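You operate a simulated robot arm through the tools that you are given. There is no shell and no other tool. Be economical: measure what you need, move in short steps, check, and stop when the job is done.

The job below is to be done with a simulated two-armed robot. You get a single attempt, and the scene is never put back.

TASK
On the table top, fold the blue cloth in half, so that its two long edges meet.

The check looks at the end state, three seconds after you hand in, the way a careful person would. Anything else that was tipped, shoved, dropped, spilled or broken makes it a failure. Flat cloth is picked up by pressing the open fingertips on it (5 to 10 N) and closing them slowly along it; thin cloth reads only 2 to 8 mm in the jaws.

THE ROBOT
Two 7-joint arms with two-finger parallel grippers on one trunk, on a base that drives. Base frame: it is fixed to the floor where the robot stands at the start and does not move with it; the origin is under the middle of the robot, x ahead of it, y to its left, z up. Units: mm, rad, N and s.
The left shoulder is at the start at [70, 134, 1076], the right one opposite. Places, roughly: table top [600, -100, 800]. Payload 1.57 kg a hand.
The tool frame of a hand sits at the grasp point between the pads (the TCP): z along the fingers, y along the line on which they close. The tips reach 30 mm beyond it. The gripper opens to 80 mm. The fingers are 17 mm wide and 12 mm thick; the gripper's body (40 by 82 mm) begins 80 mm behind the TCP.
Orientation is told as [roll, pitch, yaw] about the base's x, y, z axes, in that order, counted from this pose: with the fingers straight down and closing along the base's y, the tool's x points along the base's -x, its y along +y and its z along -z.

THE INTERFACE
- The arms move only by the tool drive_tool. It takes "left_plan", "right_plan" or both (then of equal length, played together; a hand with none holds still); each is a list of rows, each a list of 7 numbers: the shift along the tool's x, y, z in mm, then the turn, a rotation vector about the tool's x, y, z in rad, then the closure, from 0 (fully open) to 1 (shut). In form: [[x, y, z, ax, ay, az, jaw], ...]. A call has 1 to 20 rows; each row is the pose to reach, as a shift and turn from the pose commanded when the call began, along the tool's axes at that moment. A row lasts 0.2 s, in which the tool goes at most 50 mm and 0.15 rad; a call with a longer step from one row to the next is refused whole, and so is a gripper value outside its range. Where a pose cannot be reached the arm comes as near as it can. A force on the tool above 40 N (or 10 N above the force at the start of the call, whichever is more), or a blocked arm, ends the call early, and 0.2 s more pass. The fingers move at their own pace (about 153 mm/s each) and stop on an object; they squeeze with about 35 N. The grip force told is the motor's: it shows also when the fingers shut on nothing. Time passes only in rows, and 0.2 s behind the last, so rows that repeat a pose let the fingers close. It gives the time, the measured TCP pose, the force on the tool (base axes), the opening and the grip force at its end, in the units of the frame above (readings bear some noise), with the torque about the TCP (base axes, N m) and any sound that the robot's microphone picked up, and new pictures: "views" is both (left out), scene, wrist or none (wrist: the cameras of the hands that moved).
- Cameras (640 x 400 px; columns grow to the right, rows downward): "scene" is now at [127.1, 29.3, 1292.8]; the picture's right is [0.33, -0.94, -0.00], its down [-0.66, -0.23, -0.72] and it looks along [0.68, 0.24, -0.70] (base axes); focal length 214 px, centre (320, 200). "left" rides on the left gripper at [72, 7, -122] in its tool frame; the picture's right is [-0.09, 1.00, 0.00], its down [-0.84, -0.08, -0.54] and it looks along [-0.54, -0.05, 0.84] (tool axes); focal length 238 px, centre (320, 200). "right" rides on the right gripper at [72, -7, -122] in its tool frame; the picture's right is [0.09, 1.00, 0.00], its down [-0.84, 0.08, -0.54] and it looks along [-0.54, 0.05, 0.84] (tool axes); focal length 238 px, centre (320, 200). There is no depth. A picture from a camera that has moved, and an enlarged one, comes with that camera's place and axes in the base frame and with its lens.
- slide_trunk(by): slides the trunk up (or, below 0, down) by that many mm; the arms and the scene camera ride with it, the base frame stays. It gives what a move gives, with no picture.
- roll_base(legs): drives the robot by 1 to 6 legs, each [ahead, left, turn to the left] in mm, mm and rad, along the robot's own axes; the way and the turn of a leg run together, so that a leg with both is an arc; at most 1500 mm and 3.142 rad a leg. The arms and the cameras ride along, it lands a little off, and it stops where it bumps. It gives what a move gives, and a new picture of the scene camera.
- aim_head(pan, tilt): turns the head with the scene camera to pan (to the left, within 1.501 rad either way) and tilt (down, from -0.506 to 1.204), counted from straight ahead of the robot. It gives what a move gives, and a new picture of the scene camera.
- enlarge(camera, box): a new picture of the part [left, top, right, bottom] of that camera's present view, enlarged. No time passes.
- finish_job(): hands the job in; it is judged then, once.

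Go step by step. Nothing tells you exact positions but the pictures and the camera data: compare them with the known pose of the tool, close in by small moves and look again before you grip or let go. The budget is 120 turns and 260 pictures, counting those below and the enlarged ones. Unless the task says otherwise, let go and move clear before handing in, and close with one line.

The tools are called after "Request:" as name(argument=value, ...) on one line, values as JSON. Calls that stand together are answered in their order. drive_tool: Moves the arms, as the interface text tells. Its arguments: {"type":"object","properties":{"left_plan":{"type":"array","items":{"type":"array","items":{"type":"number"}}},"right_plan":{"type":"array","items":{"type":"array","items":{"type":"number"}}},"views":{"type":"string","enum":["both","scene","wrist","none"]}},"required":[]} The other tools are called the same way: slide_trunk (by) slides the trunk up or down; roll_base (legs) drives the base; aim_head (pan, tilt) turns the head that bears the scene camera; enlarge (camera, box) takes an enlarged picture of a part of a camera's view; finish_job () hands the job in.

At the start:

```text
clock: 0.0
left_ee_pos: [494.8, 165.4, 994.2]
left_tool_rot: [0.0, 0.001, 0.002]
left_force: [0.2, 0.8, -0.4]
left_moment: [-0.05, -0.04, 0.03]
left_gripper_width: 80.1
left_grasp_force: 0.0
right_ee_pos: [397.4, -208.9, 1004.1]
right_tool_rot: [0.0, 0.0, -0.001]
right_force: [0.1, -0.3, 0.2]
right_moment: [-0.01, 0.01, 0.01]
right_gripper_width: 80.0
right_grasp_force: 0.1
trunk travel left (down, up): [-650.0, 290.0]
robot x, y, heading: [-1.1, -0.2, -0.004]
head pan, tilt: [0.337, 0.77]
```

scene: 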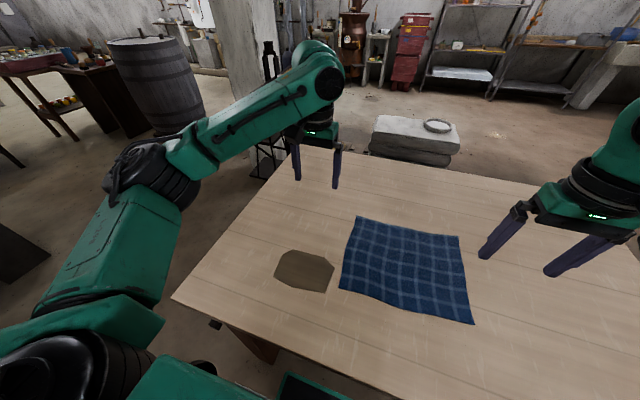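
right: 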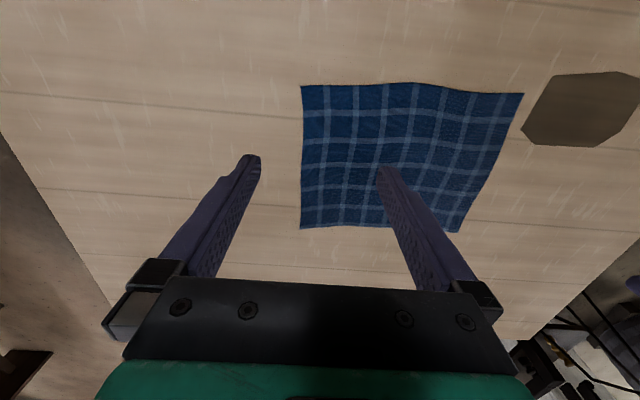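
left: 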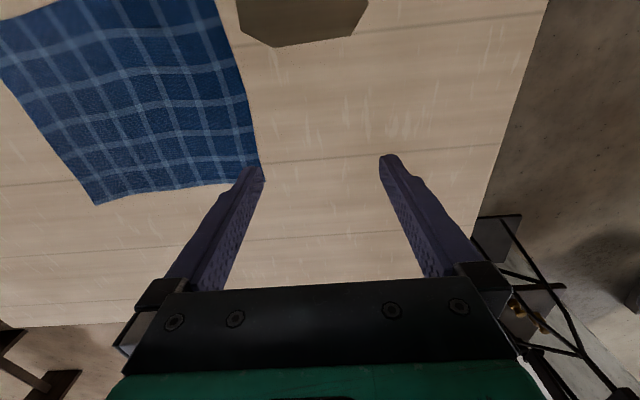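

The cloth lies with its long edges running roughly along y: the near edge is at x≈385 and the far edge at x≈650. I'll look down to check the clearance between the base and the table, then measure the cloth corners closely.

Request:
aim_head(pan=-0.1, tilt=1.1)

Request:
enlarge(camera="right", box=[260, 50, 640, 260])

```text
clock: 0.9
left_ee_pos: [494.2, 164.9, 995.3]
left_tool_rot: [0.0, 0.001, 0.002]
left_force: [-0.3, -0.4, 0.3]
left_moment: [0.02, 0.01, -0.05]
left_gripper_width: 80.2
left_grasp_force: 0.1
right_ee_pos: [397.7, -209.8, 1005.4]
right_tool_rot: [-0.004, -0.001, 0.001]
right_force: [0.5, -0.7, 0.3]
right_moment: [-0.03, -0.01, 0.0]
right_gripper_width: 79.7
right_grasp_force: 0.1
trunk travel left (down, up): [-650.0, 290.0]
robot x, y, heading: [1.8, 3.8, 0.003]
head pan, tilt: [-0.099, 1.1]
camera scene: at [112.6, -4.0, 1268.7], right [-0.1, -1.0, 0.0], down [-0.89, 0.09, -0.45], along [0.45, -0.04, -0.89], focal length 214 px, centre (320, 200)
```

scene: 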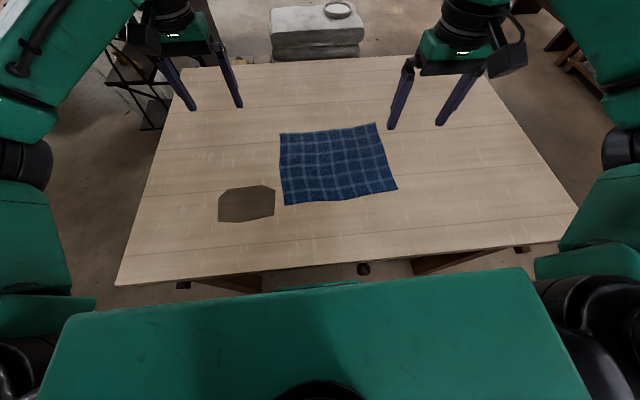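

```text
1.68 times, centred on (450, 155) of right
camera zoom: at [325.6, -216.0, 1125.2], right [-0.09, 1.0, 0.0], down [0.84, 0.08, 0.54], along [0.54, 0.05, -0.84], focal length 401 px, centre (101, 276)
```

zoom: 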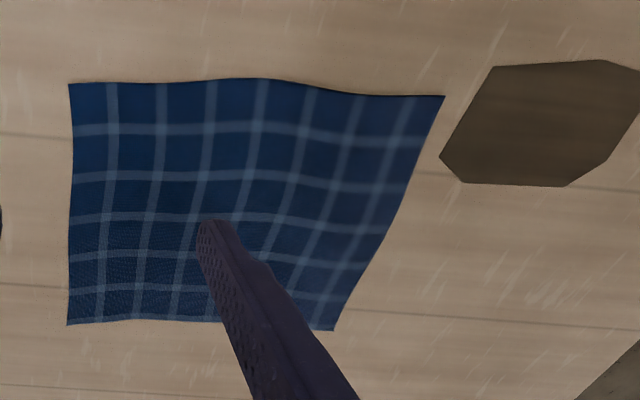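

Comparing the scene and wrist rays, the table top is nearer z≈775. That puts the cloth corners at about A(603,68), B(618,-232), C(375,-236) and D(355,65). I'll bring both hands above the far edge, turned so they close along x.

Request:
drive_tool(left_plan=[[-8, -9, 10, 0, 0, 0.143, 0], [-17, -18, 20, 0, 0, 0.286, 0], [-26, -27, 30, 0, 0, 0.429, 0], [-35, -36, 40, 0, 0, 0.571, 0], [-44, -45, 50, 0, 0, 0.714, 0], [-53, -54, 60, 0, 0, 0.857, 0], [-62, -63, 70, 0, 0, 1.0, 0], [-71, -72, 80, 0, 0, 1.143, 0], [-80, -82, 95, 0, 0, 1.286, 0], [-90, -94, 108, 0, 0, 1.429, 0], [-100, -105, 120, 0, 0, 1.571, 0], [-100, -105, 120, 0, 0, 1.571, 0]], right_plan=[[-18, -1, 10, 0, 0, -0.143, 0], [-36, -2, 20, 0, 0, -0.286, 0], [-54, -3, 30, 0, 0, -0.429, 0], [-72, -4, 40, 0, 0, -0.571, 0], [-90, -5, 50, 0, 0, -0.714, 0], [-108, -6, 60, 0, 0, -0.857, 0], [-126, -7, 70, 0, 0, -1.0, 0], [-146, -8, 80, 0, 0, -1.143, 0], [-166, -9, 95, 0, 0, -1.286, 0], [-186, -10, 108, 0, 0, -1.429, 0], [-205, -10, 120, 0, 0, -1.571, 0], [-205, -10, 120, 0, 0, -1.571, 0]])

```text
clock: 3.2
left_ee_pos: [583.1, 67.0, 883.3]
left_tool_rot: [-0.001, 0.002, -1.479]
left_force: [0.3, 0.0, -0.6]
left_moment: [0.0, 0.01, 0.0]
left_gripper_width: 79.9
left_grasp_force: 0.1
right_ee_pos: [287.7, -55.9, 813.1]
right_tool_rot: [-0.064, -0.026, 1.361]
right_force: [-6.0, -13.3, 59.6]
right_moment: [-0.22, 3.03, 0.7]
right_gripper_width: 79.3
right_grasp_force: 0.1
right hand out of reach, approached as far as the arm can: row 4, 5, 6, 7, 8, 9, 10, 11
trunk travel left (down, up): [-650.0, 290.0]
robot x, y, heading: [-0.7, 1.7, -0.004]
head pan, tilt: [-0.099, 1.1]
stopped in row 11 (right hand): the force on the tool passed its limit (the readings are from after the stop); the commanded pose is now the measured one
camera scene: at [106.3, -5.4, 1269.9], right [-0.1, -0.99, 0.0], down [-0.88, 0.09, -0.46], along [0.46, -0.04, -0.89], focal length 214 px, centre (320, 200)
camera right: at [270.6, -128.7, 932.1], right [-0.99, 0.12, -0.07], down [0.06, 0.83, 0.56], along [0.12, 0.55, -0.83], focal length 238 px, centre (320, 200)
camera left: at [584.7, 139.0, 1004.1], right [1.0, 0.0, 0.0], down [0.0, -0.84, 0.54], along [0.0, -0.54, -0.84], focal length 238 px, centre (320, 200)
```

scene: 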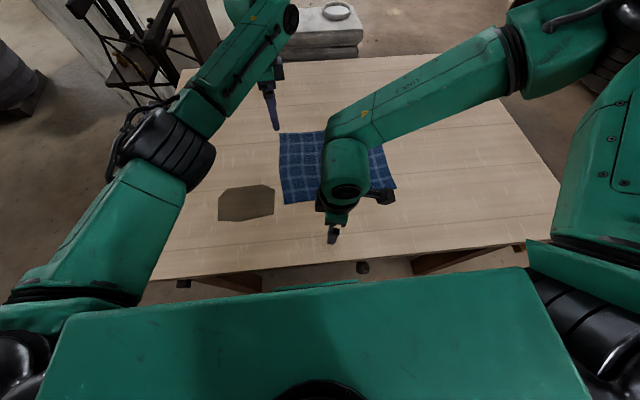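
right: 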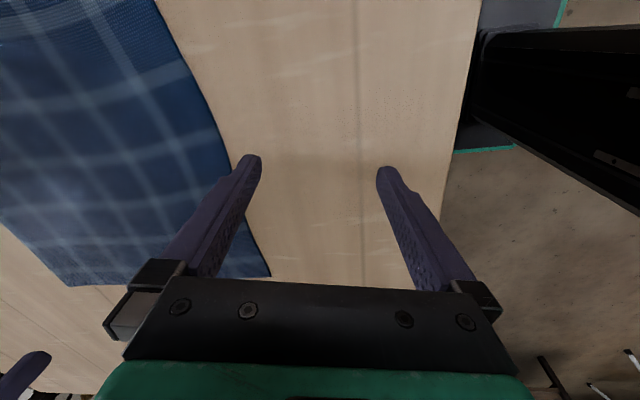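
left: 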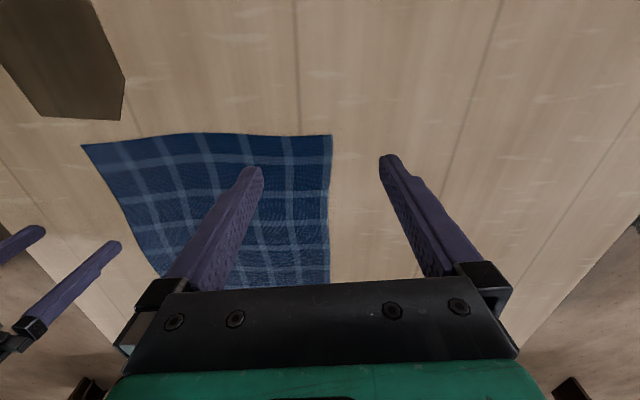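

The right arm couldn't reach that turned pose and came down on bare table near the edge; the cloth is untouched and the table top is now confirmed at about z=780. I'll lift the right hand straight up, then look under the table edge before shifting the base sideways.

Request:
drive_tool(right_plan=[[0, 0, -30, 0, 0, 0, 0], [0, 0, -75, 0, 0, 0, 0], [0, 0, -120, 0, 0, 0, 0], [0, 0, -165, 0, 0, 0, 0], [0, 0, -190, 0, 0, 0, 0], [0, 0, -190, 0, 0, 0, 0]], views="scene")

Request:
enlarge(camera="scene", box=[120, 210, 560, 310])

```text
clock: 4.6
left_ee_pos: [589.2, 67.0, 879.2]
left_tool_rot: [-0.006, 0.003, -1.481]
left_force: [-0.2, 0.2, 0.3]
left_moment: [0.01, 0.0, -0.02]
left_gripper_width: 80.0
left_grasp_force: 0.0
right_ee_pos: [279.2, -58.0, 998.2]
right_tool_rot: [-0.061, -0.025, 1.359]
right_force: [-0.5, 0.0, -0.7]
right_moment: [0.0, -0.01, -0.01]
right_gripper_width: 80.1
right_grasp_force: 0.1
right hand out of reach, approached as far as the arm can: row 1, 2, 3
trunk travel left (down, up): [-650.0, 290.0]
robot x, y, heading: [4.1, 0.7, -0.002]
head pan, tilt: [-0.099, 1.1]
camera scene: at [113.1, -4.8, 1268.6], right [-0.1, -0.99, 0.0], down [-0.89, 0.09, -0.45], along [0.45, -0.05, -0.89], focal length 214 px, centre (320, 200)
```

scene: 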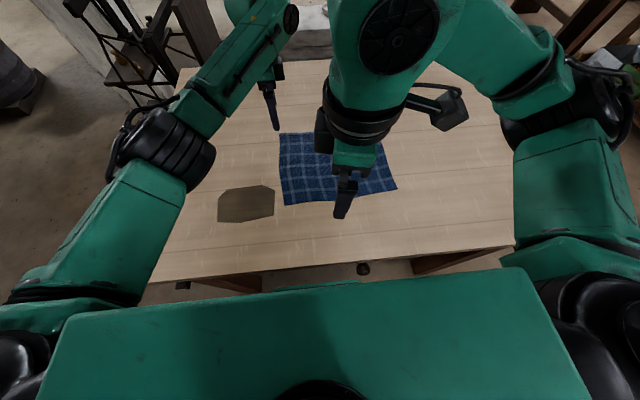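

```text
1.45 times, centred on (340, 260) of scene
camera zoom: at [113.1, -4.8, 1268.6], right [-0.1, -0.99, 0.0], down [-0.89, 0.09, -0.45], along [0.45, -0.05, -0.89], focal length 312 px, centre (291, 113)
```

zoom: 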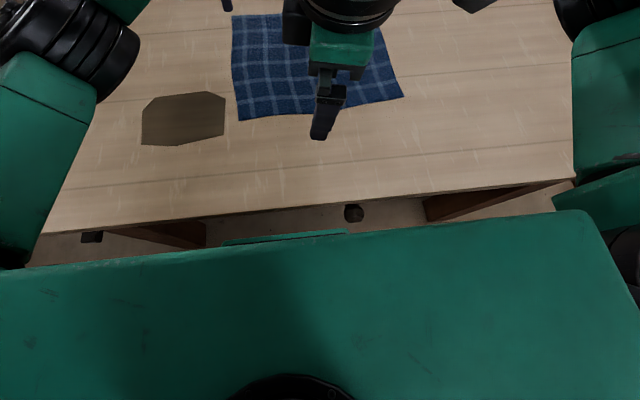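

The base front has open floor around it, with the table legs well to the sides. I'll shift the base right by 90 mm so the cloth is centred for both arms.

Request:
roll_base(legs=[[0, -90, 0]])

```text
clock: 5.7
left_ee_pos: [588.3, -20.8, 879.8]
left_tool_rot: [-0.006, -0.001, -1.479]
left_force: [0.5, -0.6, -0.9]
left_moment: [0.03, -0.01, 0.01]
left_gripper_width: 80.0
left_grasp_force: 0.0
right_ee_pos: [279.8, -146.4, 997.5]
right_tool_rot: [-0.062, -0.026, 1.361]
right_force: [0.1, 0.3, 0.1]
right_moment: [0.0, 0.0, -0.02]
right_gripper_width: 80.2
right_grasp_force: 0.1
trunk travel left (down, up): [-650.0, 290.0]
robot x, y, heading: [-0.9, -90.5, -0.005]
head pan, tilt: [-0.099, 1.1]
camera scene: at [112.7, -93.5, 1268.7], right [-0.1, -1.0, 0.0], down [-0.89, 0.09, -0.45], along [0.45, -0.04, -0.89], focal length 214 px, centre (320, 200)
```

scene: 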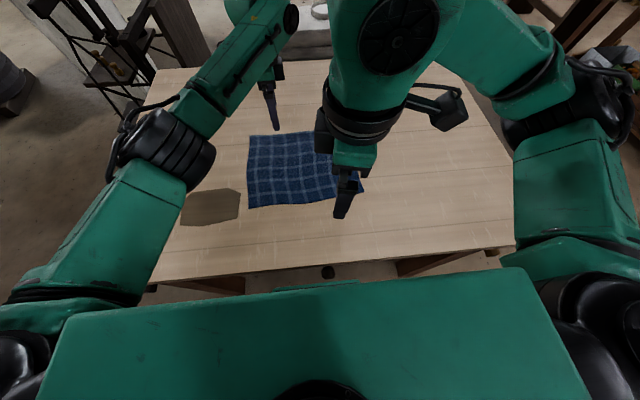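

The base is shifted. Next I move the right hand out above corner B and the left hand back above corner A.

Request:
drive_tool(right_plan=[[1, -35, 2, 0, 0, -0.03, 0], [2, -70, 4, 0, -0.01, -0.06, 0], [3, -105, 6, -0.01, -0.02, -0.09, 0], [4, -140, 8, -0.02, -0.03, -0.12, 0], [5, -175, 10, -0.03, -0.04, -0.15, 0], [6, -210, 12, -0.038, -0.055, -0.18, 0], [7, -245, 15, -0.038, -0.055, -0.21, 0], [8, -280, 18, -0.038, -0.055, -0.21, 0], [9, -313, 20, -0.038, -0.055, -0.21, 0], [9, -313, 60, -0.038, -0.055, -0.21, 0], [9, -313, 60, -0.038, -0.055, -0.21, 0]], left_plan=[[7, 1, 0, 0, 0, 0.01, 0], [15, 2, 0, 0, 0, 0.02, 0], [25, 3, 0, 0, 0, 0.03, 0], [35, 4, 0, 0, 0, 0.04, 0], [45, 5, 0, 0, 0, 0.05, 0], [55, 6, 0, 0, 0, 0.06, 0], [65, 6, 0, 0, 0, 0.07, 0], [74, 7, 0, 0, 0, 0.09, 0], [74, 7, 0, 0, 0, 0.09, 0], [74, 7, 0, 0, 0, 0.09, 0], [74, 7, 0, 0, 0, 0.09, 0]])

```text
clock: 8.1
left_ee_pos: [589.3, 52.6, 879.1]
left_tool_rot: [-0.006, 0.0, -1.568]
left_force: [0.0, 0.8, -0.5]
left_moment: [0.01, 0.01, -0.01]
left_gripper_width: 80.1
left_grasp_force: 0.1
right_ee_pos: [249.8, -107.5, 1006.7]
right_tool_rot: [-0.033, -0.072, 1.571]
right_force: [0.4, 0.1, -1.1]
right_moment: [-0.02, 0.01, 0.01]
right_gripper_width: 80.3
right_grasp_force: 0.0
right hand out of reach, approached as far as the arm can: row 1, 2, 3, 4, 5, 6, 7, 8, 9, 10, 11
trunk travel left (down, up): [-650.0, 290.0]
robot x, y, heading: [0.6, -89.1, 0.004]
head pan, tilt: [-0.099, 1.1]
camera scene: at [112.7, -93.5, 1268.7], right [-0.1, -0.99, 0.0], down [-0.89, 0.09, -0.45], along [0.45, -0.05, -0.89], focal length 214 px, centre (320, 200)
camera right: at [252.1, -187.2, 1122.5], right [-1.0, -0.09, -0.04], down [-0.1, 0.8, 0.6], along [-0.02, 0.6, -0.8], focal length 238 px, centre (320, 200)
camera left: at [596.9, 125.3, 999.9], right [1.0, -0.09, -0.01], down [-0.07, -0.84, 0.54], along [-0.05, -0.54, -0.84], focal length 238 px, centre (320, 200)
```

scene: 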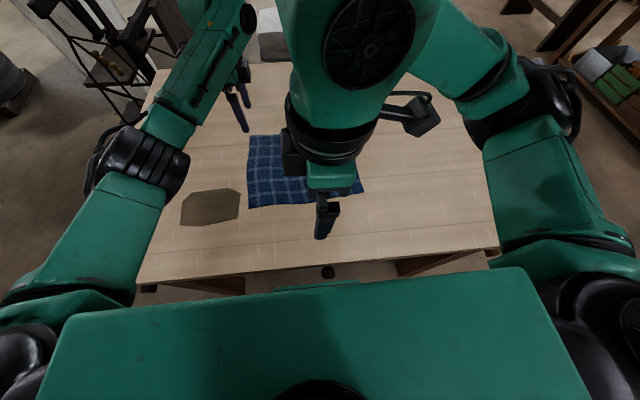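
right: 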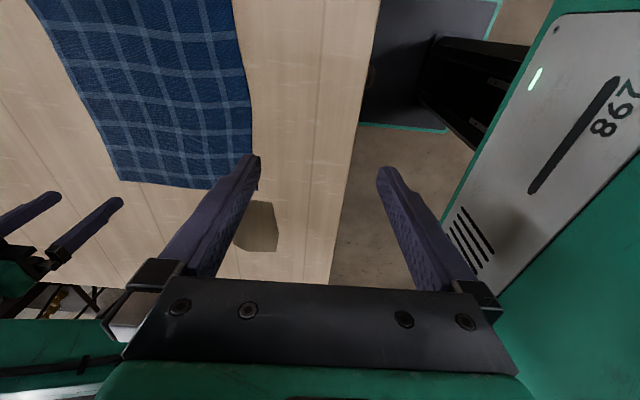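
left: 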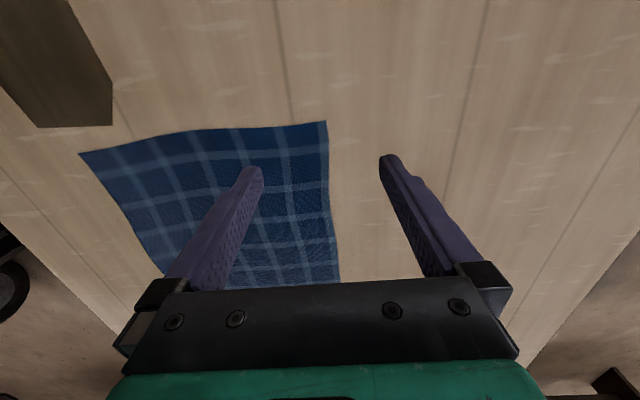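

The right arm is stuck at a joint limit with that yaw. I'll unwind it to zero yaw in a comfortable place, then turn it the other way, as the left hand did.

Request:
drive_tool(right_plan=[[12, -13, 0, 0, 0, 0.143, 0], [24, -26, 0, 0, 0, 0.286, 0], [36, -39, 0, 0, 0, 0.429, 0], [48, -52, 0, 0, 0, 0.571, 0], [60, -65, 0, 0, 0, 0.714, 0], [72, -78, 0, 0, 0, 0.857, 0], [85, -91, 0, 0, 0, 1.0, 0], [98, -104, 0, 0, 0, 1.143, 0], [111, -119, 0, 0, 0, 1.286, 0], [125, -134, 0, 0, 0, 1.429, 0], [140, -150, 0, 0, 0, 1.571, 0], [140, -150, 0, 0, 0, 1.571, 0]], views="scene")

```text
clock: 10.7
left_ee_pos: [589.0, 53.9, 878.8]
left_tool_rot: [-0.005, 0.0, -1.569]
left_force: [0.6, 0.5, 0.5]
left_moment: [-0.01, -0.01, -0.04]
left_gripper_width: 80.0
left_grasp_force: 0.0
right_ee_pos: [395.2, -231.6, 996.6]
right_tool_rot: [0.071, -0.033, -0.002]
right_force: [-0.7, 0.8, -0.9]
right_moment: [-0.02, -0.02, 0.02]
right_gripper_width: 79.7
right_grasp_force: 0.1
trunk travel left (down, up): [-650.0, 290.0]
robot x, y, heading: [-0.1, -85.4, -0.002]
head pan, tilt: [-0.099, 1.1]
camera scene: at [112.5, -93.1, 1268.7], right [-0.1, -0.99, 0.0], down [-0.89, 0.09, -0.45], along [0.45, -0.05, -0.89], focal length 214 px, centre (320, 200)
```

scene: 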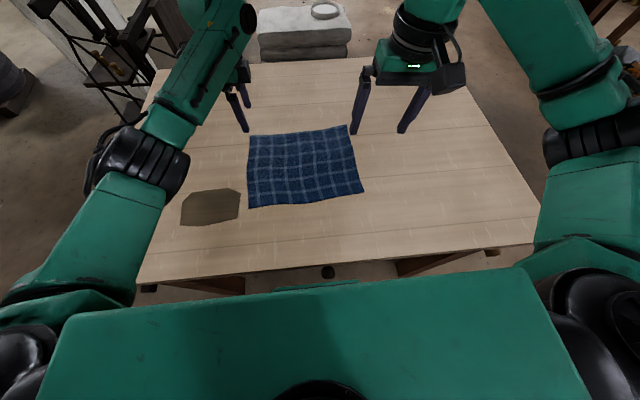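

Request:
drive_tool(right_plan=[[-40, 0, 0, 0.035, 0.016, 0, 0], [-80, 0, 0, 0.071, 0.033, 0, 0], [-110, 0, 0, 0.071, 0.033, 0, 0], [-110, 0, 0, 0.071, 0.033, 0, 0]], views="none")

Request:
drive_tool(right_plan=[[0, 0, 0, 0, 0, 0.143, 0], [0, 0, 0, 0, 0, 0.286, 0], [0, 0, 0, 0, 0, 0.429, 0], [0, 0, 0, 0, 0, 0.571, 0], [0, 0, 0, 0, 0, 0.714, 0], [0, 0, 0, 0, 0, 0.857, 0], [0, 0, 0, 0, 0, 1.0, 0], [0, 0, 0, 0, 0, 1.143, 0], [0, 0, 0, 0, 0, 1.286, 0], [0, 0, 0, 0, 0, 1.429, 0], [0, 0, 0, 0, 0, 1.571, 0], [0, 0, 0, 0, 0, 1.571, 0]])

```text
clock: 11.7
left_ee_pos: [589.9, 52.6, 878.5]
left_tool_rot: [-0.005, -0.001, -1.572]
left_force: [0.4, 0.5, 0.3]
left_moment: [0.03, 0.0, 0.01]
left_gripper_width: 79.9
left_grasp_force: 0.1
right_ee_pos: [503.5, -231.6, 998.7]
right_tool_rot: [-0.002, -0.002, 0.002]
right_force: [0.4, -0.2, 0.2]
right_moment: [0.0, -0.02, 0.04]
right_gripper_width: 79.9
right_grasp_force: 0.1
trunk travel left (down, up): [-650.0, 290.0]
robot x, y, heading: [2.5, -86.5, -0.0]
head pan, tilt: [-0.099, 1.1]
```

```text
clock: 14.3
left_ee_pos: [588.6, 52.7, 878.4]
left_tool_rot: [-0.005, 0.001, -1.57]
left_force: [-0.1, 0.3, 0.1]
left_moment: [-0.01, 0.0, 0.02]
left_gripper_width: 80.1
left_grasp_force: 0.1
right_ee_pos: [504.5, -231.0, 999.8]
right_tool_rot: [0.002, 0.002, -1.573]
right_force: [0.7, 0.5, 0.5]
right_moment: [-0.01, -0.01, 0.02]
right_gripper_width: 79.9
right_grasp_force: 0.1
trunk travel left (down, up): [-650.0, 290.0]
robot x, y, heading: [-4.2, -88.2, 0.0]
head pan, tilt: [-0.099, 1.1]
camera scene: at [112.7, -93.5, 1268.7], right [-0.1, -0.99, 0.0], down [-0.89, 0.09, -0.45], along [0.45, -0.05, -0.89], focal length 214 px, centre (320, 200)
camera right: at [497.7, -158.8, 1120.6], right [1.0, 0.09, 0.0], down [0.08, -0.84, 0.54], along [0.05, -0.54, -0.84], focal length 238 px, centre (320, 200)
```

scene: 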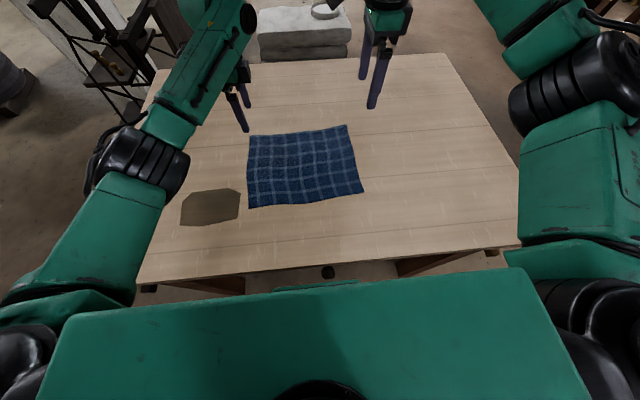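
right: 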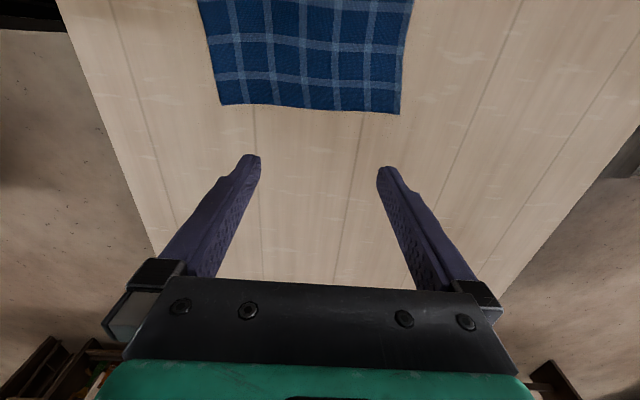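

Both hands are now turned. Refined corners are A(598,67), B(616,-226), C(368,-235) and D(350,60). I'll bring both hands just above the far edge with the jaws half open.

Request:
drive_tool(right_plan=[[5, 25, 20, 0, 0, 0, 0.2], [10, 50, 50, 0, 0, 0, 0.5], [16, 75, 80, 0, 0, 0, 0.5], [21, 94, 120, 0, 0, 0, 0.5], [21, 94, 140, 0, 0, 0, 0.5], [21, 94, 155, 0, 0, 0, 0.5], [21, 94, 155, 0, 0, 0, 0.5]], left_plan=[[0, -3, 0, 0, 0, 0, 0.2], [0, -6, 0, 0, 0, 0, 0.5], [0, -6, 5, 0, 0, 0, 0.5], [0, -6, 15, 0, 0, 0, 0.5], [0, -6, 25, 0, 0, 0, 0.5], [0, -6, 35, 0, 0, 0, 0.5], [0, -6, 35, 0, 0, 0, 0.5]])

```text
clock: 15.9
left_ee_pos: [581.8, 53.5, 845.5]
left_tool_rot: [-0.005, 0.0, -1.572]
left_force: [-0.5, 0.3, -0.1]
left_moment: [-0.02, 0.03, 0.01]
left_gripper_width: 40.1
left_grasp_force: 0.1
right_ee_pos: [597.2, -209.0, 845.9]
right_tool_rot: [0.002, -0.002, -1.57]
right_force: [-0.6, -0.7, 0.3]
right_moment: [0.03, -0.01, -0.02]
right_gripper_width: 40.1
right_grasp_force: 0.1
trunk travel left (down, up): [-650.0, 290.0]
robot x, y, heading: [0.5, -88.0, 0.003]
head pan, tilt: [-0.099, 1.1]
camera scene: at [112.6, -93.3, 1268.7], right [-0.1, -1.0, 0.0], down [-0.89, 0.09, -0.45], along [0.45, -0.05, -0.89], focal length 214 px, centre (320, 200)
camera right: at [590.5, -137.6, 966.5], right [1.0, 0.09, 0.0], down [0.08, -0.84, 0.54], along [0.05, -0.54, -0.84], focal length 238 px, centre (320, 200)
camera left: at [588.8, 125.4, 965.1], right [1.0, -0.09, 0.0], down [-0.07, -0.84, 0.54], along [-0.05, -0.54, -0.84], focal length 238 px, centre (320, 200)
```

scene: 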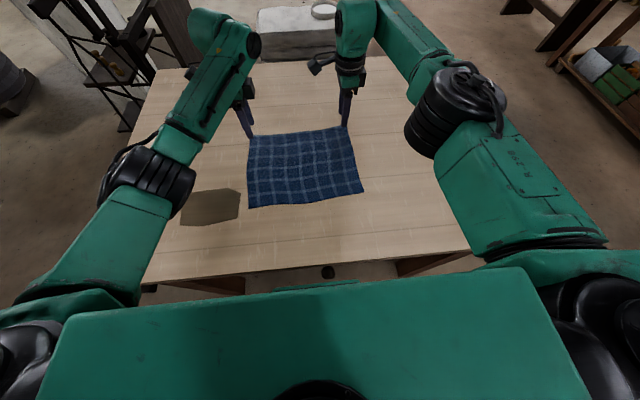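
right: 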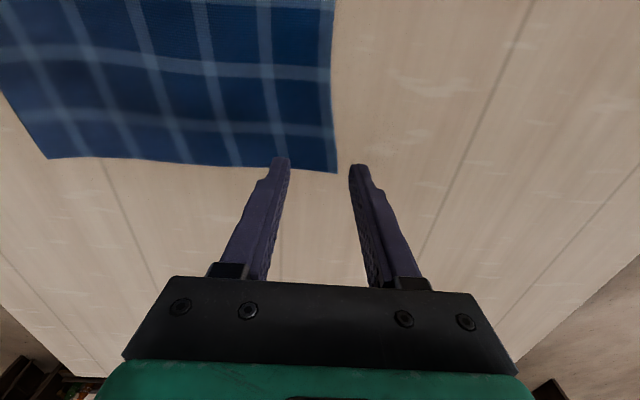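
left: 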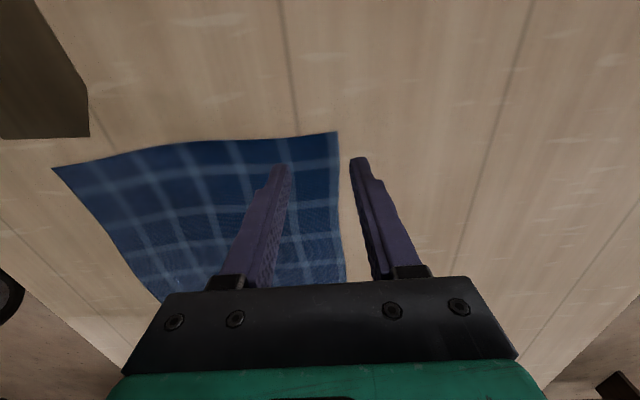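

The jaws straddle the edge with the outer finger about 4 mm outside it on both hands. Next I lower them, feeling for contact.

Request:
drive_tool(right_plan=[[0, 0, 10, 0, 0, 0, 0.5], [0, 0, 20, 0, 0, 0, 0.5], [0, 0, 28, 0, 0, 0, 0.5], [0, 0, 30, 0, 0, 0, 0.5], [0, 0, 30, 0, 0, 0, 0.5]], left_plan=[[0, 0, 10, 0, 0, 0, 0.5], [0, 0, 20, 0, 0, 0, 0.5], [0, 0, 28, 0, 0, 0, 0.5], [0, 0, 30, 0, 0, 0, 0.5], [0, 0, 30, 0, 0, 0, 0.5]], views="wrist")

```text
clock: 17.1
left_ee_pos: [581.2, 53.7, 813.3]
left_tool_rot: [-0.005, 0.0, -1.571]
left_force: [0.3, 0.1, -1.0]
left_moment: [0.01, -0.04, 0.01]
left_gripper_width: 40.1
left_grasp_force: 0.1
right_ee_pos: [597.4, -209.0, 813.1]
right_tool_rot: [0.0, -0.001, -1.569]
right_force: [-0.2, -0.7, -0.7]
right_moment: [-0.01, -0.02, -0.01]
right_gripper_width: 40.1
right_grasp_force: 0.1
trunk travel left (down, up): [-650.0, 290.0]
robot x, y, heading: [4.4, -90.9, 0.001]
head pan, tilt: [-0.099, 1.1]
camera right: at [590.7, -137.5, 935.2], right [1.0, 0.09, 0.0], down [0.08, -0.84, 0.54], along [0.05, -0.54, -0.84], focal length 238 px, centre (320, 200)
camera left: at [589.6, 125.7, 934.9], right [1.0, -0.09, -0.01], down [-0.07, -0.84, 0.54], along [-0.05, -0.54, -0.84], focal length 238 px, centre (320, 200)
```

right: 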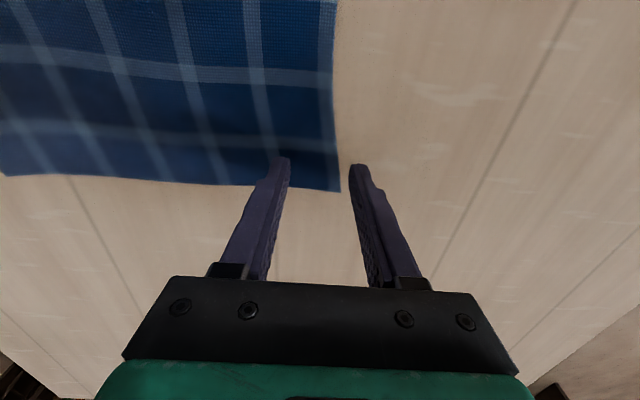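
left: 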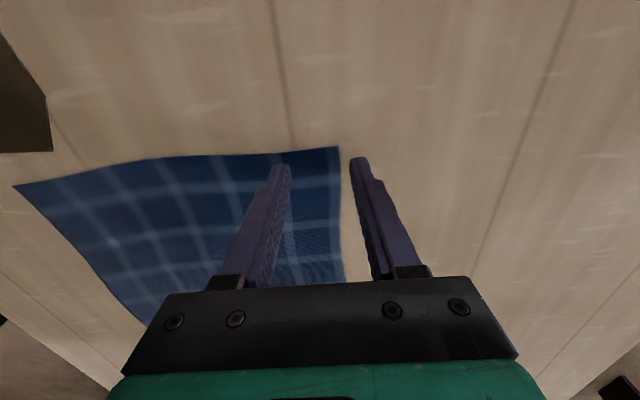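

Request:
drive_tool(right_plan=[[0, 0, 2, 0, 0, 0, 0.5], [0, 0, 4, 0, 0, 0, 0.5], [0, 0, 6, 0, 0, 0, 0.5], [0, 0, 6, 0, 0, 0, 0.5]], left_plan=[[0, 0, 2, 0, 0, 0, 0.5], [0, 0, 4, 0, 0, 0, 0.5], [0, 0, 6, 0, 0, 0, 0.5], [0, 0, 6, 0, 0, 0, 0.5]], views="none")

```text
clock: 18.1
left_ee_pos: [579.2, 53.5, 812.8]
left_tool_rot: [0.0, 0.0, -1.569]
left_force: [2.6, 1.6, 12.1]
left_moment: [0.09, 0.24, -0.06]
left_gripper_width: 37.8
left_grasp_force: 0.1
right_ee_pos: [596.5, -209.4, 811.1]
right_tool_rot: [0.004, 0.001, -1.571]
right_force: [2.3, -1.8, 14.1]
right_moment: [-0.15, 0.27, 0.05]
right_gripper_width: 38.0
right_grasp_force: 0.1
trunk travel left (down, up): [-650.0, 290.0]
robot x, y, heading: [1.7, -87.4, -0.001]
head pan, tilt: [-0.099, 1.1]
```

Contact: the table top is at about z=781, with 12–14 N on the tools. I'll ease back to about 8 N and close slowly.

Request:
drive_tool(right_plan=[[0, 0, -2.5, 0, 0, 0, 0.52], [0, 0, -2.5, 0, 0, 0, 0.56], [0, 0, -2.5, 0, 0, 0, 0.6], [0, 0, -2.5, 0, 0, 0, 0.64], [0, 0, -2.5, 0, 0, 0, 0.68], [0, 0, -2.5, 0, 0, 0, 0.72], [0, 0, -2.5, 0, 0, 0, 0.76], [0, 0, -2.5, 0, 0, 0, 0.8], [0, 0, -2.5, 0, 0, 0, 0.84], [0, 0, -2.5, 0, 0, 0, 0.88], [0, 0, -2.5, 0, 0, 0, 0.92], [0, 0, -2.5, 0, 0, 0, 0.96], [0, 0, -2.5, 0, 0, 0, 1], [0, 0, -2.5, 0, 0, 0, 1]], left_plan=[[0, 0, -2, 0, 0, 0, 0.52], [0, 0, -2, 0, 0, 0, 0.56], [0, 0, -2, 0, 0, 0, 0.6], [0, 0, -2, 0, 0, 0, 0.64], [0, 0, -2, 0, 0, 0, 0.68], [0, 0, -2, 0, 0, 0, 0.72], [0, 0, -2, 0, 0, 0, 0.76], [0, 0, -2, 0, 0, 0, 0.8], [0, 0, -2, 0, 0, 0, 0.84], [0, 0, -2, 0, 0, 0, 0.88], [0, 0, -2, 0, 0, 0, 0.92], [0, 0, -2, 0, 0, 0, 0.96], [0, 0, -2, 0, 0, 0, 1], [0, 0, -2, 0, 0, 0, 1]], views="wrist")

```text
clock: 21.1
left_ee_pos: [580.4, 52.8, 811.0]
left_tool_rot: [-0.004, 0.001, -1.571]
left_force: [-0.8, -0.9, 9.6]
left_moment: [0.02, 0.09, 0.01]
left_gripper_width: 2.7
left_grasp_force: 23.5
right_ee_pos: [597.0, -210.1, 812.1]
right_tool_rot: [0.002, 0.001, -1.569]
right_force: [0.1, 0.5, 0.1]
right_moment: [0.02, 0.06, 0.02]
right_gripper_width: 2.2
right_grasp_force: 23.9
trunk travel left (down, up): [-650.0, 290.0]
robot x, y, heading: [2.0, -88.4, -0.001]
head pan, tilt: [-0.099, 1.1]
camera right: at [590.1, -138.0, 933.0], right [1.0, 0.09, 0.0], down [0.08, -0.84, 0.54], along [0.05, -0.54, -0.84], focal length 238 px, centre (320, 200)
camera left: at [588.1, 124.5, 932.5], right [1.0, -0.09, 0.0], down [-0.08, -0.84, 0.54], along [-0.05, -0.54, -0.84], focal length 238 px, centre (320, 200)
```

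right: 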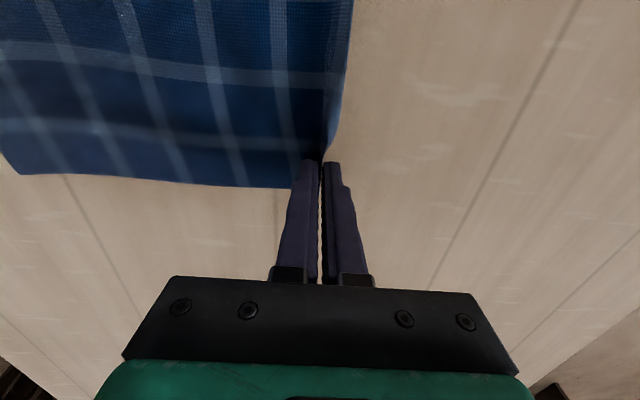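
left: 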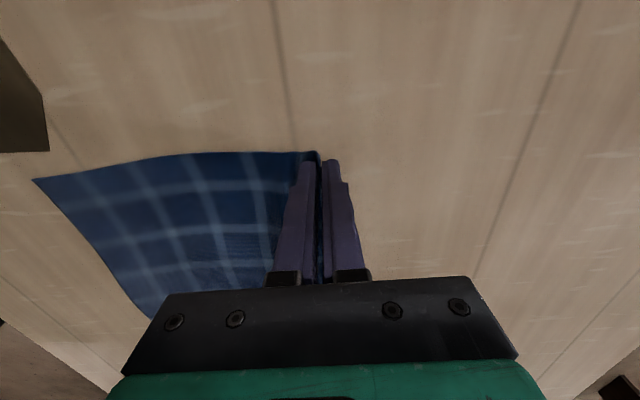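

Both jaws read 2–3 mm and cloth shows between the pads. I'll lift a little to test the grip.

Request:
drive_tool(right_plan=[[0, 0, -8, 0, 0, 0, 1], [0, -3, -16, 0, 0, 0, 1], [0, -6, -25, 0, 0, 0, 1], [0, -10, -35, 0, 0, 0, 1], [0, -10, -35, 0, 0, 0, 1]], left_plan=[[0, 0, -8, 0, 0, 0, 1], [0, -3, -16, 0, 0, 0, 1], [0, -6, -25, 0, 0, 0, 1], [0, -10, -35, 0, 0, 0, 1], [0, -10, -35, 0, 0, 0, 1]])

```text
clock: 22.3
left_ee_pos: [573.0, 53.2, 844.4]
left_tool_rot: [-0.005, 0.001, -1.571]
left_force: [0.4, -0.3, 0.0]
left_moment: [0.0, 0.02, 0.03]
left_gripper_width: 2.3
left_grasp_force: 24.0
right_ee_pos: [588.6, -209.4, 846.4]
right_tool_rot: [0.0, -0.001, -1.573]
right_force: [-0.3, -0.6, -0.1]
right_moment: [0.03, 0.01, -0.04]
right_gripper_width: 2.4
right_grasp_force: 23.8
trunk travel left (down, up): [-650.0, 290.0]
robot x, y, heading: [2.7, -90.9, -0.003]
head pan, tilt: [-0.099, 1.1]
camera scene: at [113.1, -93.3, 1268.6], right [-0.1, -0.99, 0.0], down [-0.89, 0.09, -0.45], along [0.45, -0.05, -0.89], focal length 214 px, centre (320, 200)
camera right: at [581.8, -137.2, 966.3], right [1.0, 0.09, 0.0], down [0.08, -0.84, 0.54], along [0.05, -0.54, -0.84], focal length 238 px, centre (320, 200)
camera left: at [580.5, 125.5, 965.4], right [1.0, -0.09, -0.01], down [-0.07, -0.84, 0.54], along [-0.05, -0.54, -0.84], focal length 238 px, centre (320, 200)
```

scene: 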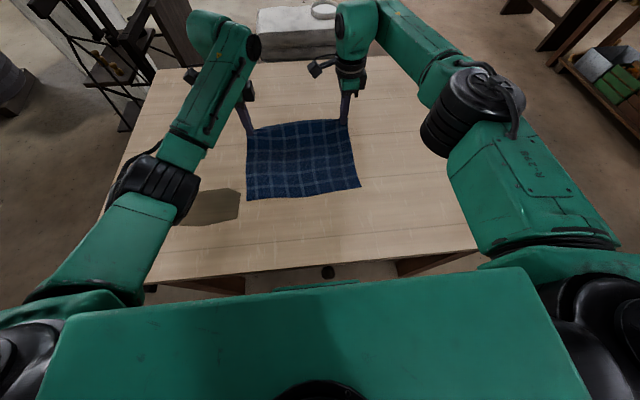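
right: 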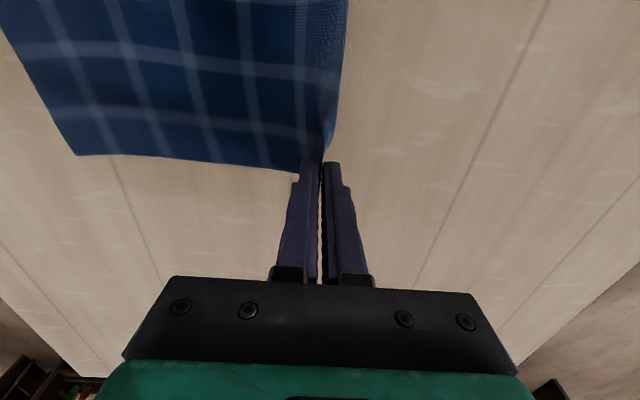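
left: 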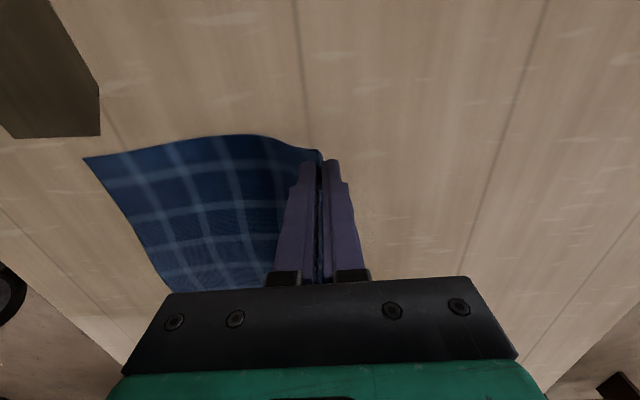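

Request:
enlarge(camera="right", box=[220, 60, 420, 300])

Request:
enlarge(camera="left", box=[220, 100, 420, 300])

Request:
enlarge(camera="scene", box=[220, 80, 380, 220])

```text
1.67 times, centred on (320, 180) of right
camera zoom: at [581.8, -137.2, 966.3], right [1.0, 0.09, 0.0], down [0.08, -0.84, 0.54], along [0.05, -0.54, -0.84], focal length 397 px, centre (320, 233)
```

zoom: 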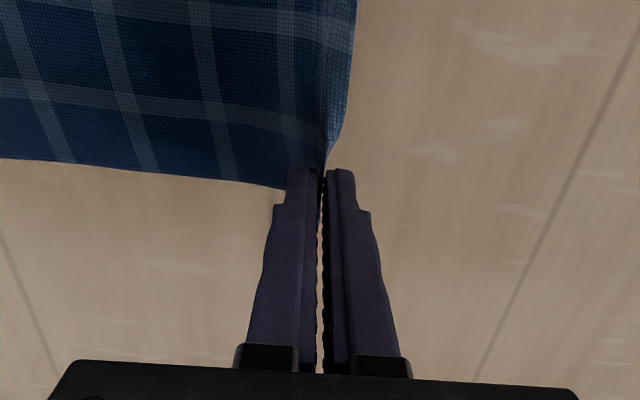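

```text
2.00 times, centred on (320, 200) of left
camera zoom: at [580.5, 125.5, 965.4], right [1.0, -0.09, -0.01], down [-0.07, -0.84, 0.54], along [-0.05, -0.54, -0.84], focal length 477 px, centre (320, 200)
```

zoom: 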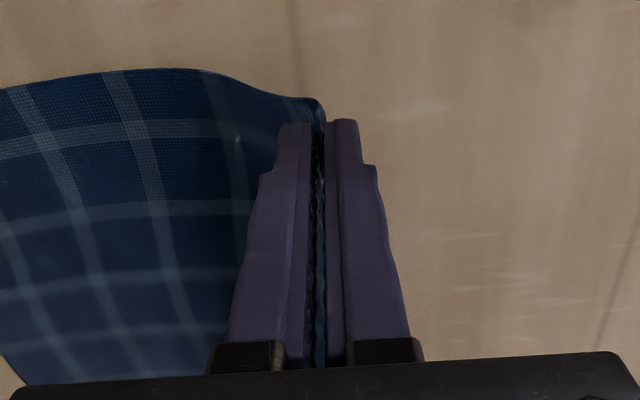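

```text
2.86 times, centred on (300, 150) of scene
camera zoom: at [113.1, -93.3, 1268.6], right [-0.1, -0.99, 0.0], down [-0.89, 0.09, -0.45], along [0.45, -0.05, -0.89], focal length 613 px, centre (377, 343)
```

zoom: 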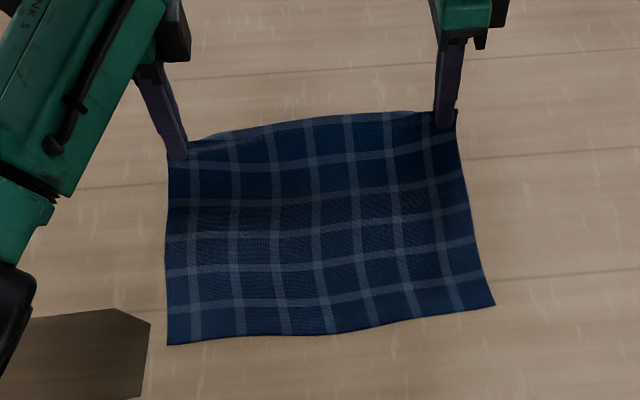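

The grip is good: the edge strip is held in both jaws, and the near corners are now at about D(376,64) and C(389,-232). I'll swing the held edge up and toward the near edge, tilting the fingers forward on the way.

Request:
drive_tool(left_plan=[[0, -7, -7, -0.025, 0, 0, 1], [0, -14.5, -14.6, -0.05, 0, 0, 1], [0, -23, -22, -0.075, 0, 0, 1], [0, -31, -28.5, -0.1, 0, 0, 1], [0, -39, -33, -0.125, 0, 0, 1], [-1, -47.5, -37.3, -0.15, 0, 0, 1], [-1, -56, -40.5, -0.2, 0, 0, 1], [-1, -65.4, -43.7, -0.25, 0, 0, 1], [-1, -74, -44.5, -0.3, 0, 0, 1], [-1, -83.3, -44.8, -0.35, 0, 0, 1], [-1, -92, -44, -0.4, 0, 0, 1], [-2, -101, -42.6, -0.45, 0, 0, 1], [-2, -101, -42.6, -0.45, 0, 0, 1]], right_plan=[[0, -7, -7, -0.025, 0, 0, 1], [0, -14.5, -14.6, -0.05, 0, 0, 1], [0, -23, -22, -0.075, 0, 0, 1], [0, -31, -28.5, -0.1, 0, 0, 1], [-1, -39, -33, -0.125, 0, 0, 1], [-1, -47.5, -37.3, -0.15, 0, 0, 1], [-1, -56, -40.5, -0.2, 0, 0, 1], [-2, -65.4, -43.7, -0.25, 0, 0, 1], [-2, -74, -44.5, -0.3, 0, 0, 1], [-2, -83.3, -44.8, -0.35, 0, 0, 1], [-3, -92, -44, -0.4, 0, 0, 1], [-3, -101, -42.6, -0.45, 0, 0, 1], [-3, -101, -42.6, -0.45, 0, 0, 1]])

```text
clock: 25.1
left_ee_pos: [472.0, 51.1, 888.8]
left_tool_rot: [0.444, -0.001, -1.57]
left_force: [-0.2, -0.9, 0.4]
left_moment: [0.0, 0.0, -0.03]
left_gripper_width: 2.4
left_grasp_force: 23.7
right_ee_pos: [487.5, -213.7, 887.1]
right_tool_rot: [0.449, 0.001, -1.57]
right_force: [-0.4, 0.8, -0.4]
right_moment: [0.01, 0.01, 0.01]
right_gripper_width: 2.7
right_grasp_force: 24.1
trunk travel left (down, up): [-650.0, 290.0]
robot x, y, heading: [1.2, -88.4, -0.001]
head pan, tilt: [-0.099, 1.1]
camera scene: at [113.3, -93.5, 1268.6], right [-0.1, -0.99, 0.0], down [-0.89, 0.09, -0.45], along [0.45, -0.05, -0.89], focal length 214 px, centre (320, 200)
camera right: at [428.3, -141.0, 993.1], right [0.9, 0.09, 0.43], down [-0.17, -0.84, 0.52], along [0.41, -0.54, -0.74], focal length 238 px, centre (320, 200)
camera left: at [425.7, 122.5, 1000.2], right [0.9, -0.09, 0.43], down [-0.3, -0.84, 0.46], along [0.32, -0.54, -0.78], focal length 238 px, centre (320, 200)
```

scene: 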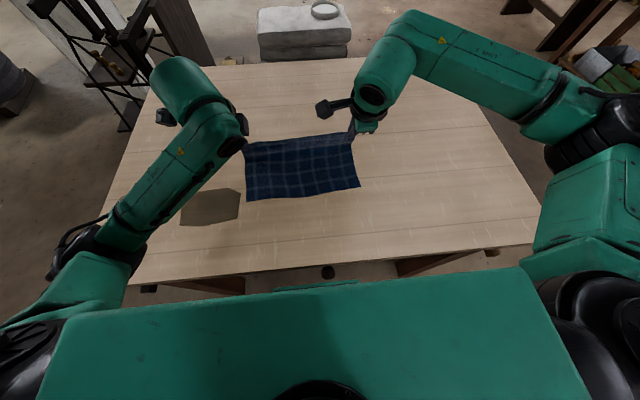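
right: 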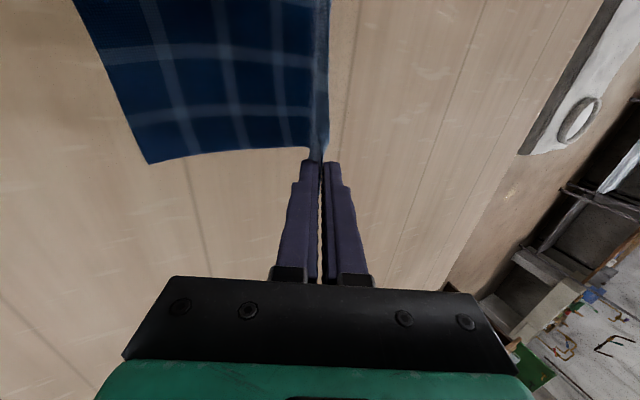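
left: 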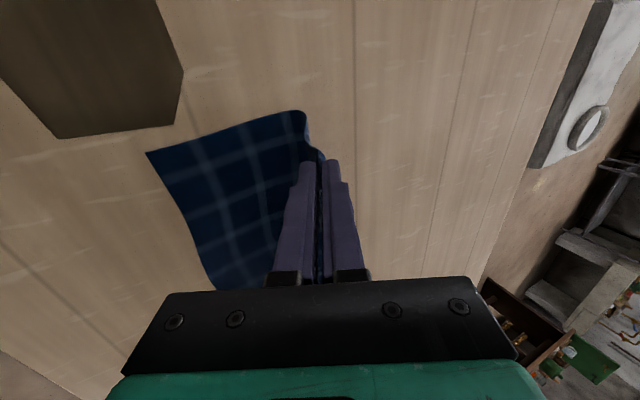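

The fold is progressing cleanly and the near edge hasn't moved. I'll continue down to just above the near edge.

Request:
drive_tool(left_plan=[[0, -10, 0, -0.05, 0, 0, 1], [0, -19.5, -0.3, -0.1, 0, 0, 1], [0, -30, 1, -0.15, 0, 0, 1], [0, -40.4, 2.6, -0.2, 0, 0, 1], [0, -50, 5, -0.235, 0, 0, 1], [0, -60.2, 7.8, -0.27, 0, 0, 1], [0, -69, 12, -0.31, 0, 0, 1], [-1, -78.4, 16.4, -0.35, 0, 0, 1], [-1, -86, 20.5, -0.375, 0, 0, 1], [-1, -94.9, 25.2, -0.4, 0, 0, 1], [-1, -101, 29, -0.41, 0, 0, 1], [-1, -106.6, 32.4, -0.42, 0, 0, 1], [-1, -106.6, 32.4, -0.42, 0, 0, 1]], right_plan=[[0, -10, 0, -0.05, 0, 0, 1], [0, -19.5, -0.3, -0.1, 0, 0, 1], [0, -30, 1, -0.15, 0, 0, 1], [0, -40.4, 2.6, -0.2, 0, 0, 1], [0, -50, 5, -0.235, 0, 0, 1], [-1, -60.2, 7.8, -0.27, 0, 0, 1], [-1, -69, 12, -0.31, 0, 0, 1], [-1, -78.4, 16.4, -0.35, 0, 0, 1], [-1, -86, 20.5, -0.375, 0, 0, 1], [-2, -94.9, 25.2, -0.4, 0, 0, 1], [-2, -101, 29, -0.41, 0, 0, 1], [-2, -106.6, 32.4, -0.42, 0, 0, 1], [-2, -106.6, 32.4, -0.42, 0, 0, 1]])

```text
clock: 27.9
left_ee_pos: [389.1, 49.8, 812.7]
left_tool_rot: [0.867, 0.0, -1.572]
left_force: [0.6, 0.4, -0.4]
left_moment: [0.0, 0.04, -0.04]
left_gripper_width: 2.1
left_grasp_force: 23.4
right_ee_pos: [405.9, -214.6, 813.4]
right_tool_rot: [0.87, 0.001, -1.571]
right_force: [0.2, -0.2, 0.3]
right_moment: [-0.01, 0.03, 0.03]
right_gripper_width: 2.4
right_grasp_force: 23.3
trunk travel left (down, up): [-650.0, 290.0]
robot x, y, heading: [2.1, -86.6, -0.001]
head pan, tilt: [-0.099, 1.1]
camera scene: at [112.7, -93.5, 1268.7], right [-0.1, -0.99, 0.0], down [-0.89, 0.09, -0.45], along [0.45, -0.05, -0.89], focal length 214 px, centre (320, 200)
camera right: at [307.5, -142.7, 885.7], right [0.64, 0.09, 0.76], down [-0.36, -0.84, 0.41], along [0.67, -0.54, -0.5], focal length 238 px, centre (320, 200)
camera left: at [301.3, 121.7, 896.7], right [0.65, -0.09, 0.76], down [-0.46, -0.84, 0.29], along [0.61, -0.54, -0.58], focal length 238 px, centre (320, 200)
```

scene: 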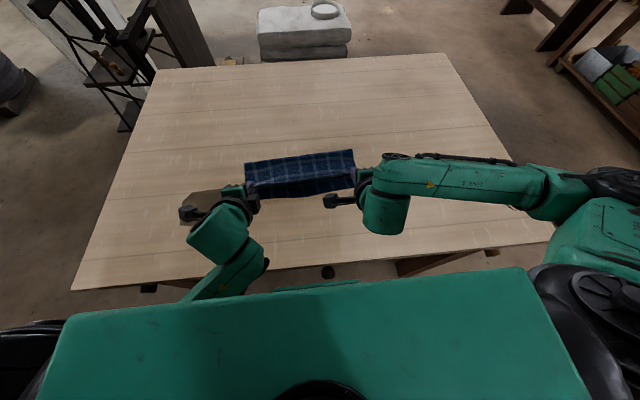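
right: 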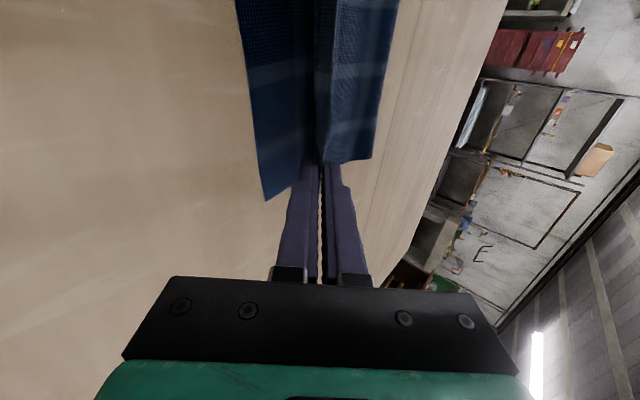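
left: 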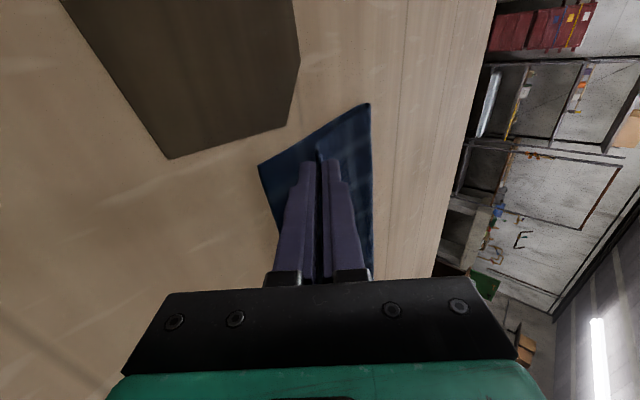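

Request:
enlarge(camera="scene", box=[220, 130, 380, 230])

Request:
enlarge(camera="right", box=[200, 0, 440, 300])

Request:
enlarge(camera="left", box=[220, 80, 420, 300])

```text
4.00 times, centred on (300, 180) of scene
camera zoom: at [112.7, -93.5, 1268.7], right [-0.1, -0.99, 0.0], down [-0.89, 0.09, -0.45], along [0.45, -0.05, -0.89], focal length 858 px, centre (400, 280)
```

zoom: 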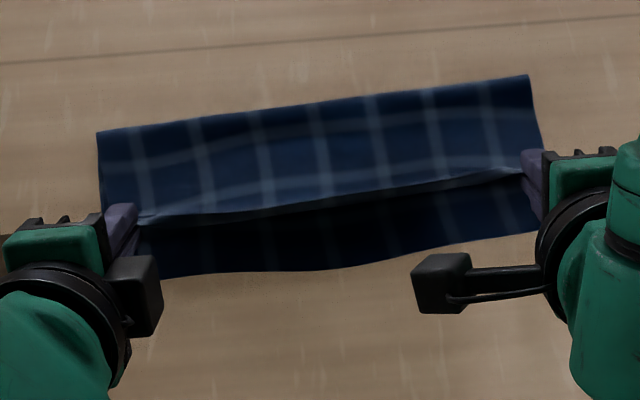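

```text
1.33 times, centred on (320, 150) of right
camera zoom: at [307.5, -142.7, 885.7], right [0.64, 0.09, 0.76], down [-0.36, -0.84, 0.41], along [0.67, -0.54, -0.5], focal length 318 px, centre (320, 267)
```

zoom: 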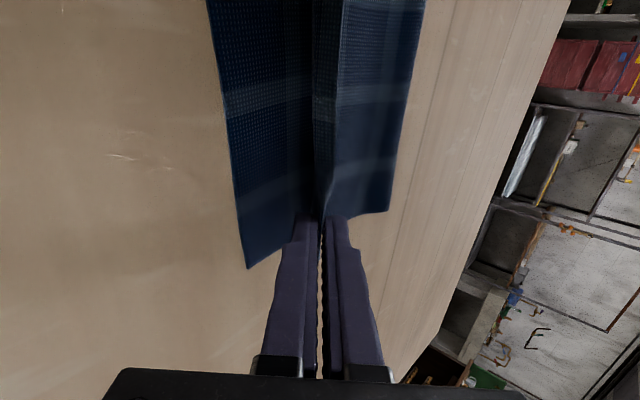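

```text
1.82 times, centred on (320, 190) of left
camera zoom: at [301.3, 121.7, 896.7], right [0.65, -0.09, 0.76], down [-0.46, -0.84, 0.29], along [0.61, -0.54, -0.58], focal length 433 px, centre (320, 218)
```

zoom: 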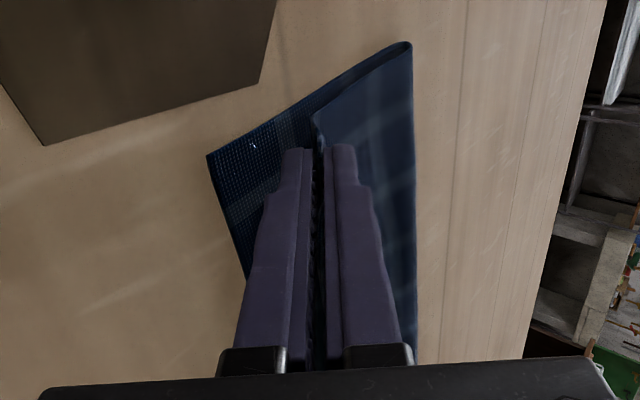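

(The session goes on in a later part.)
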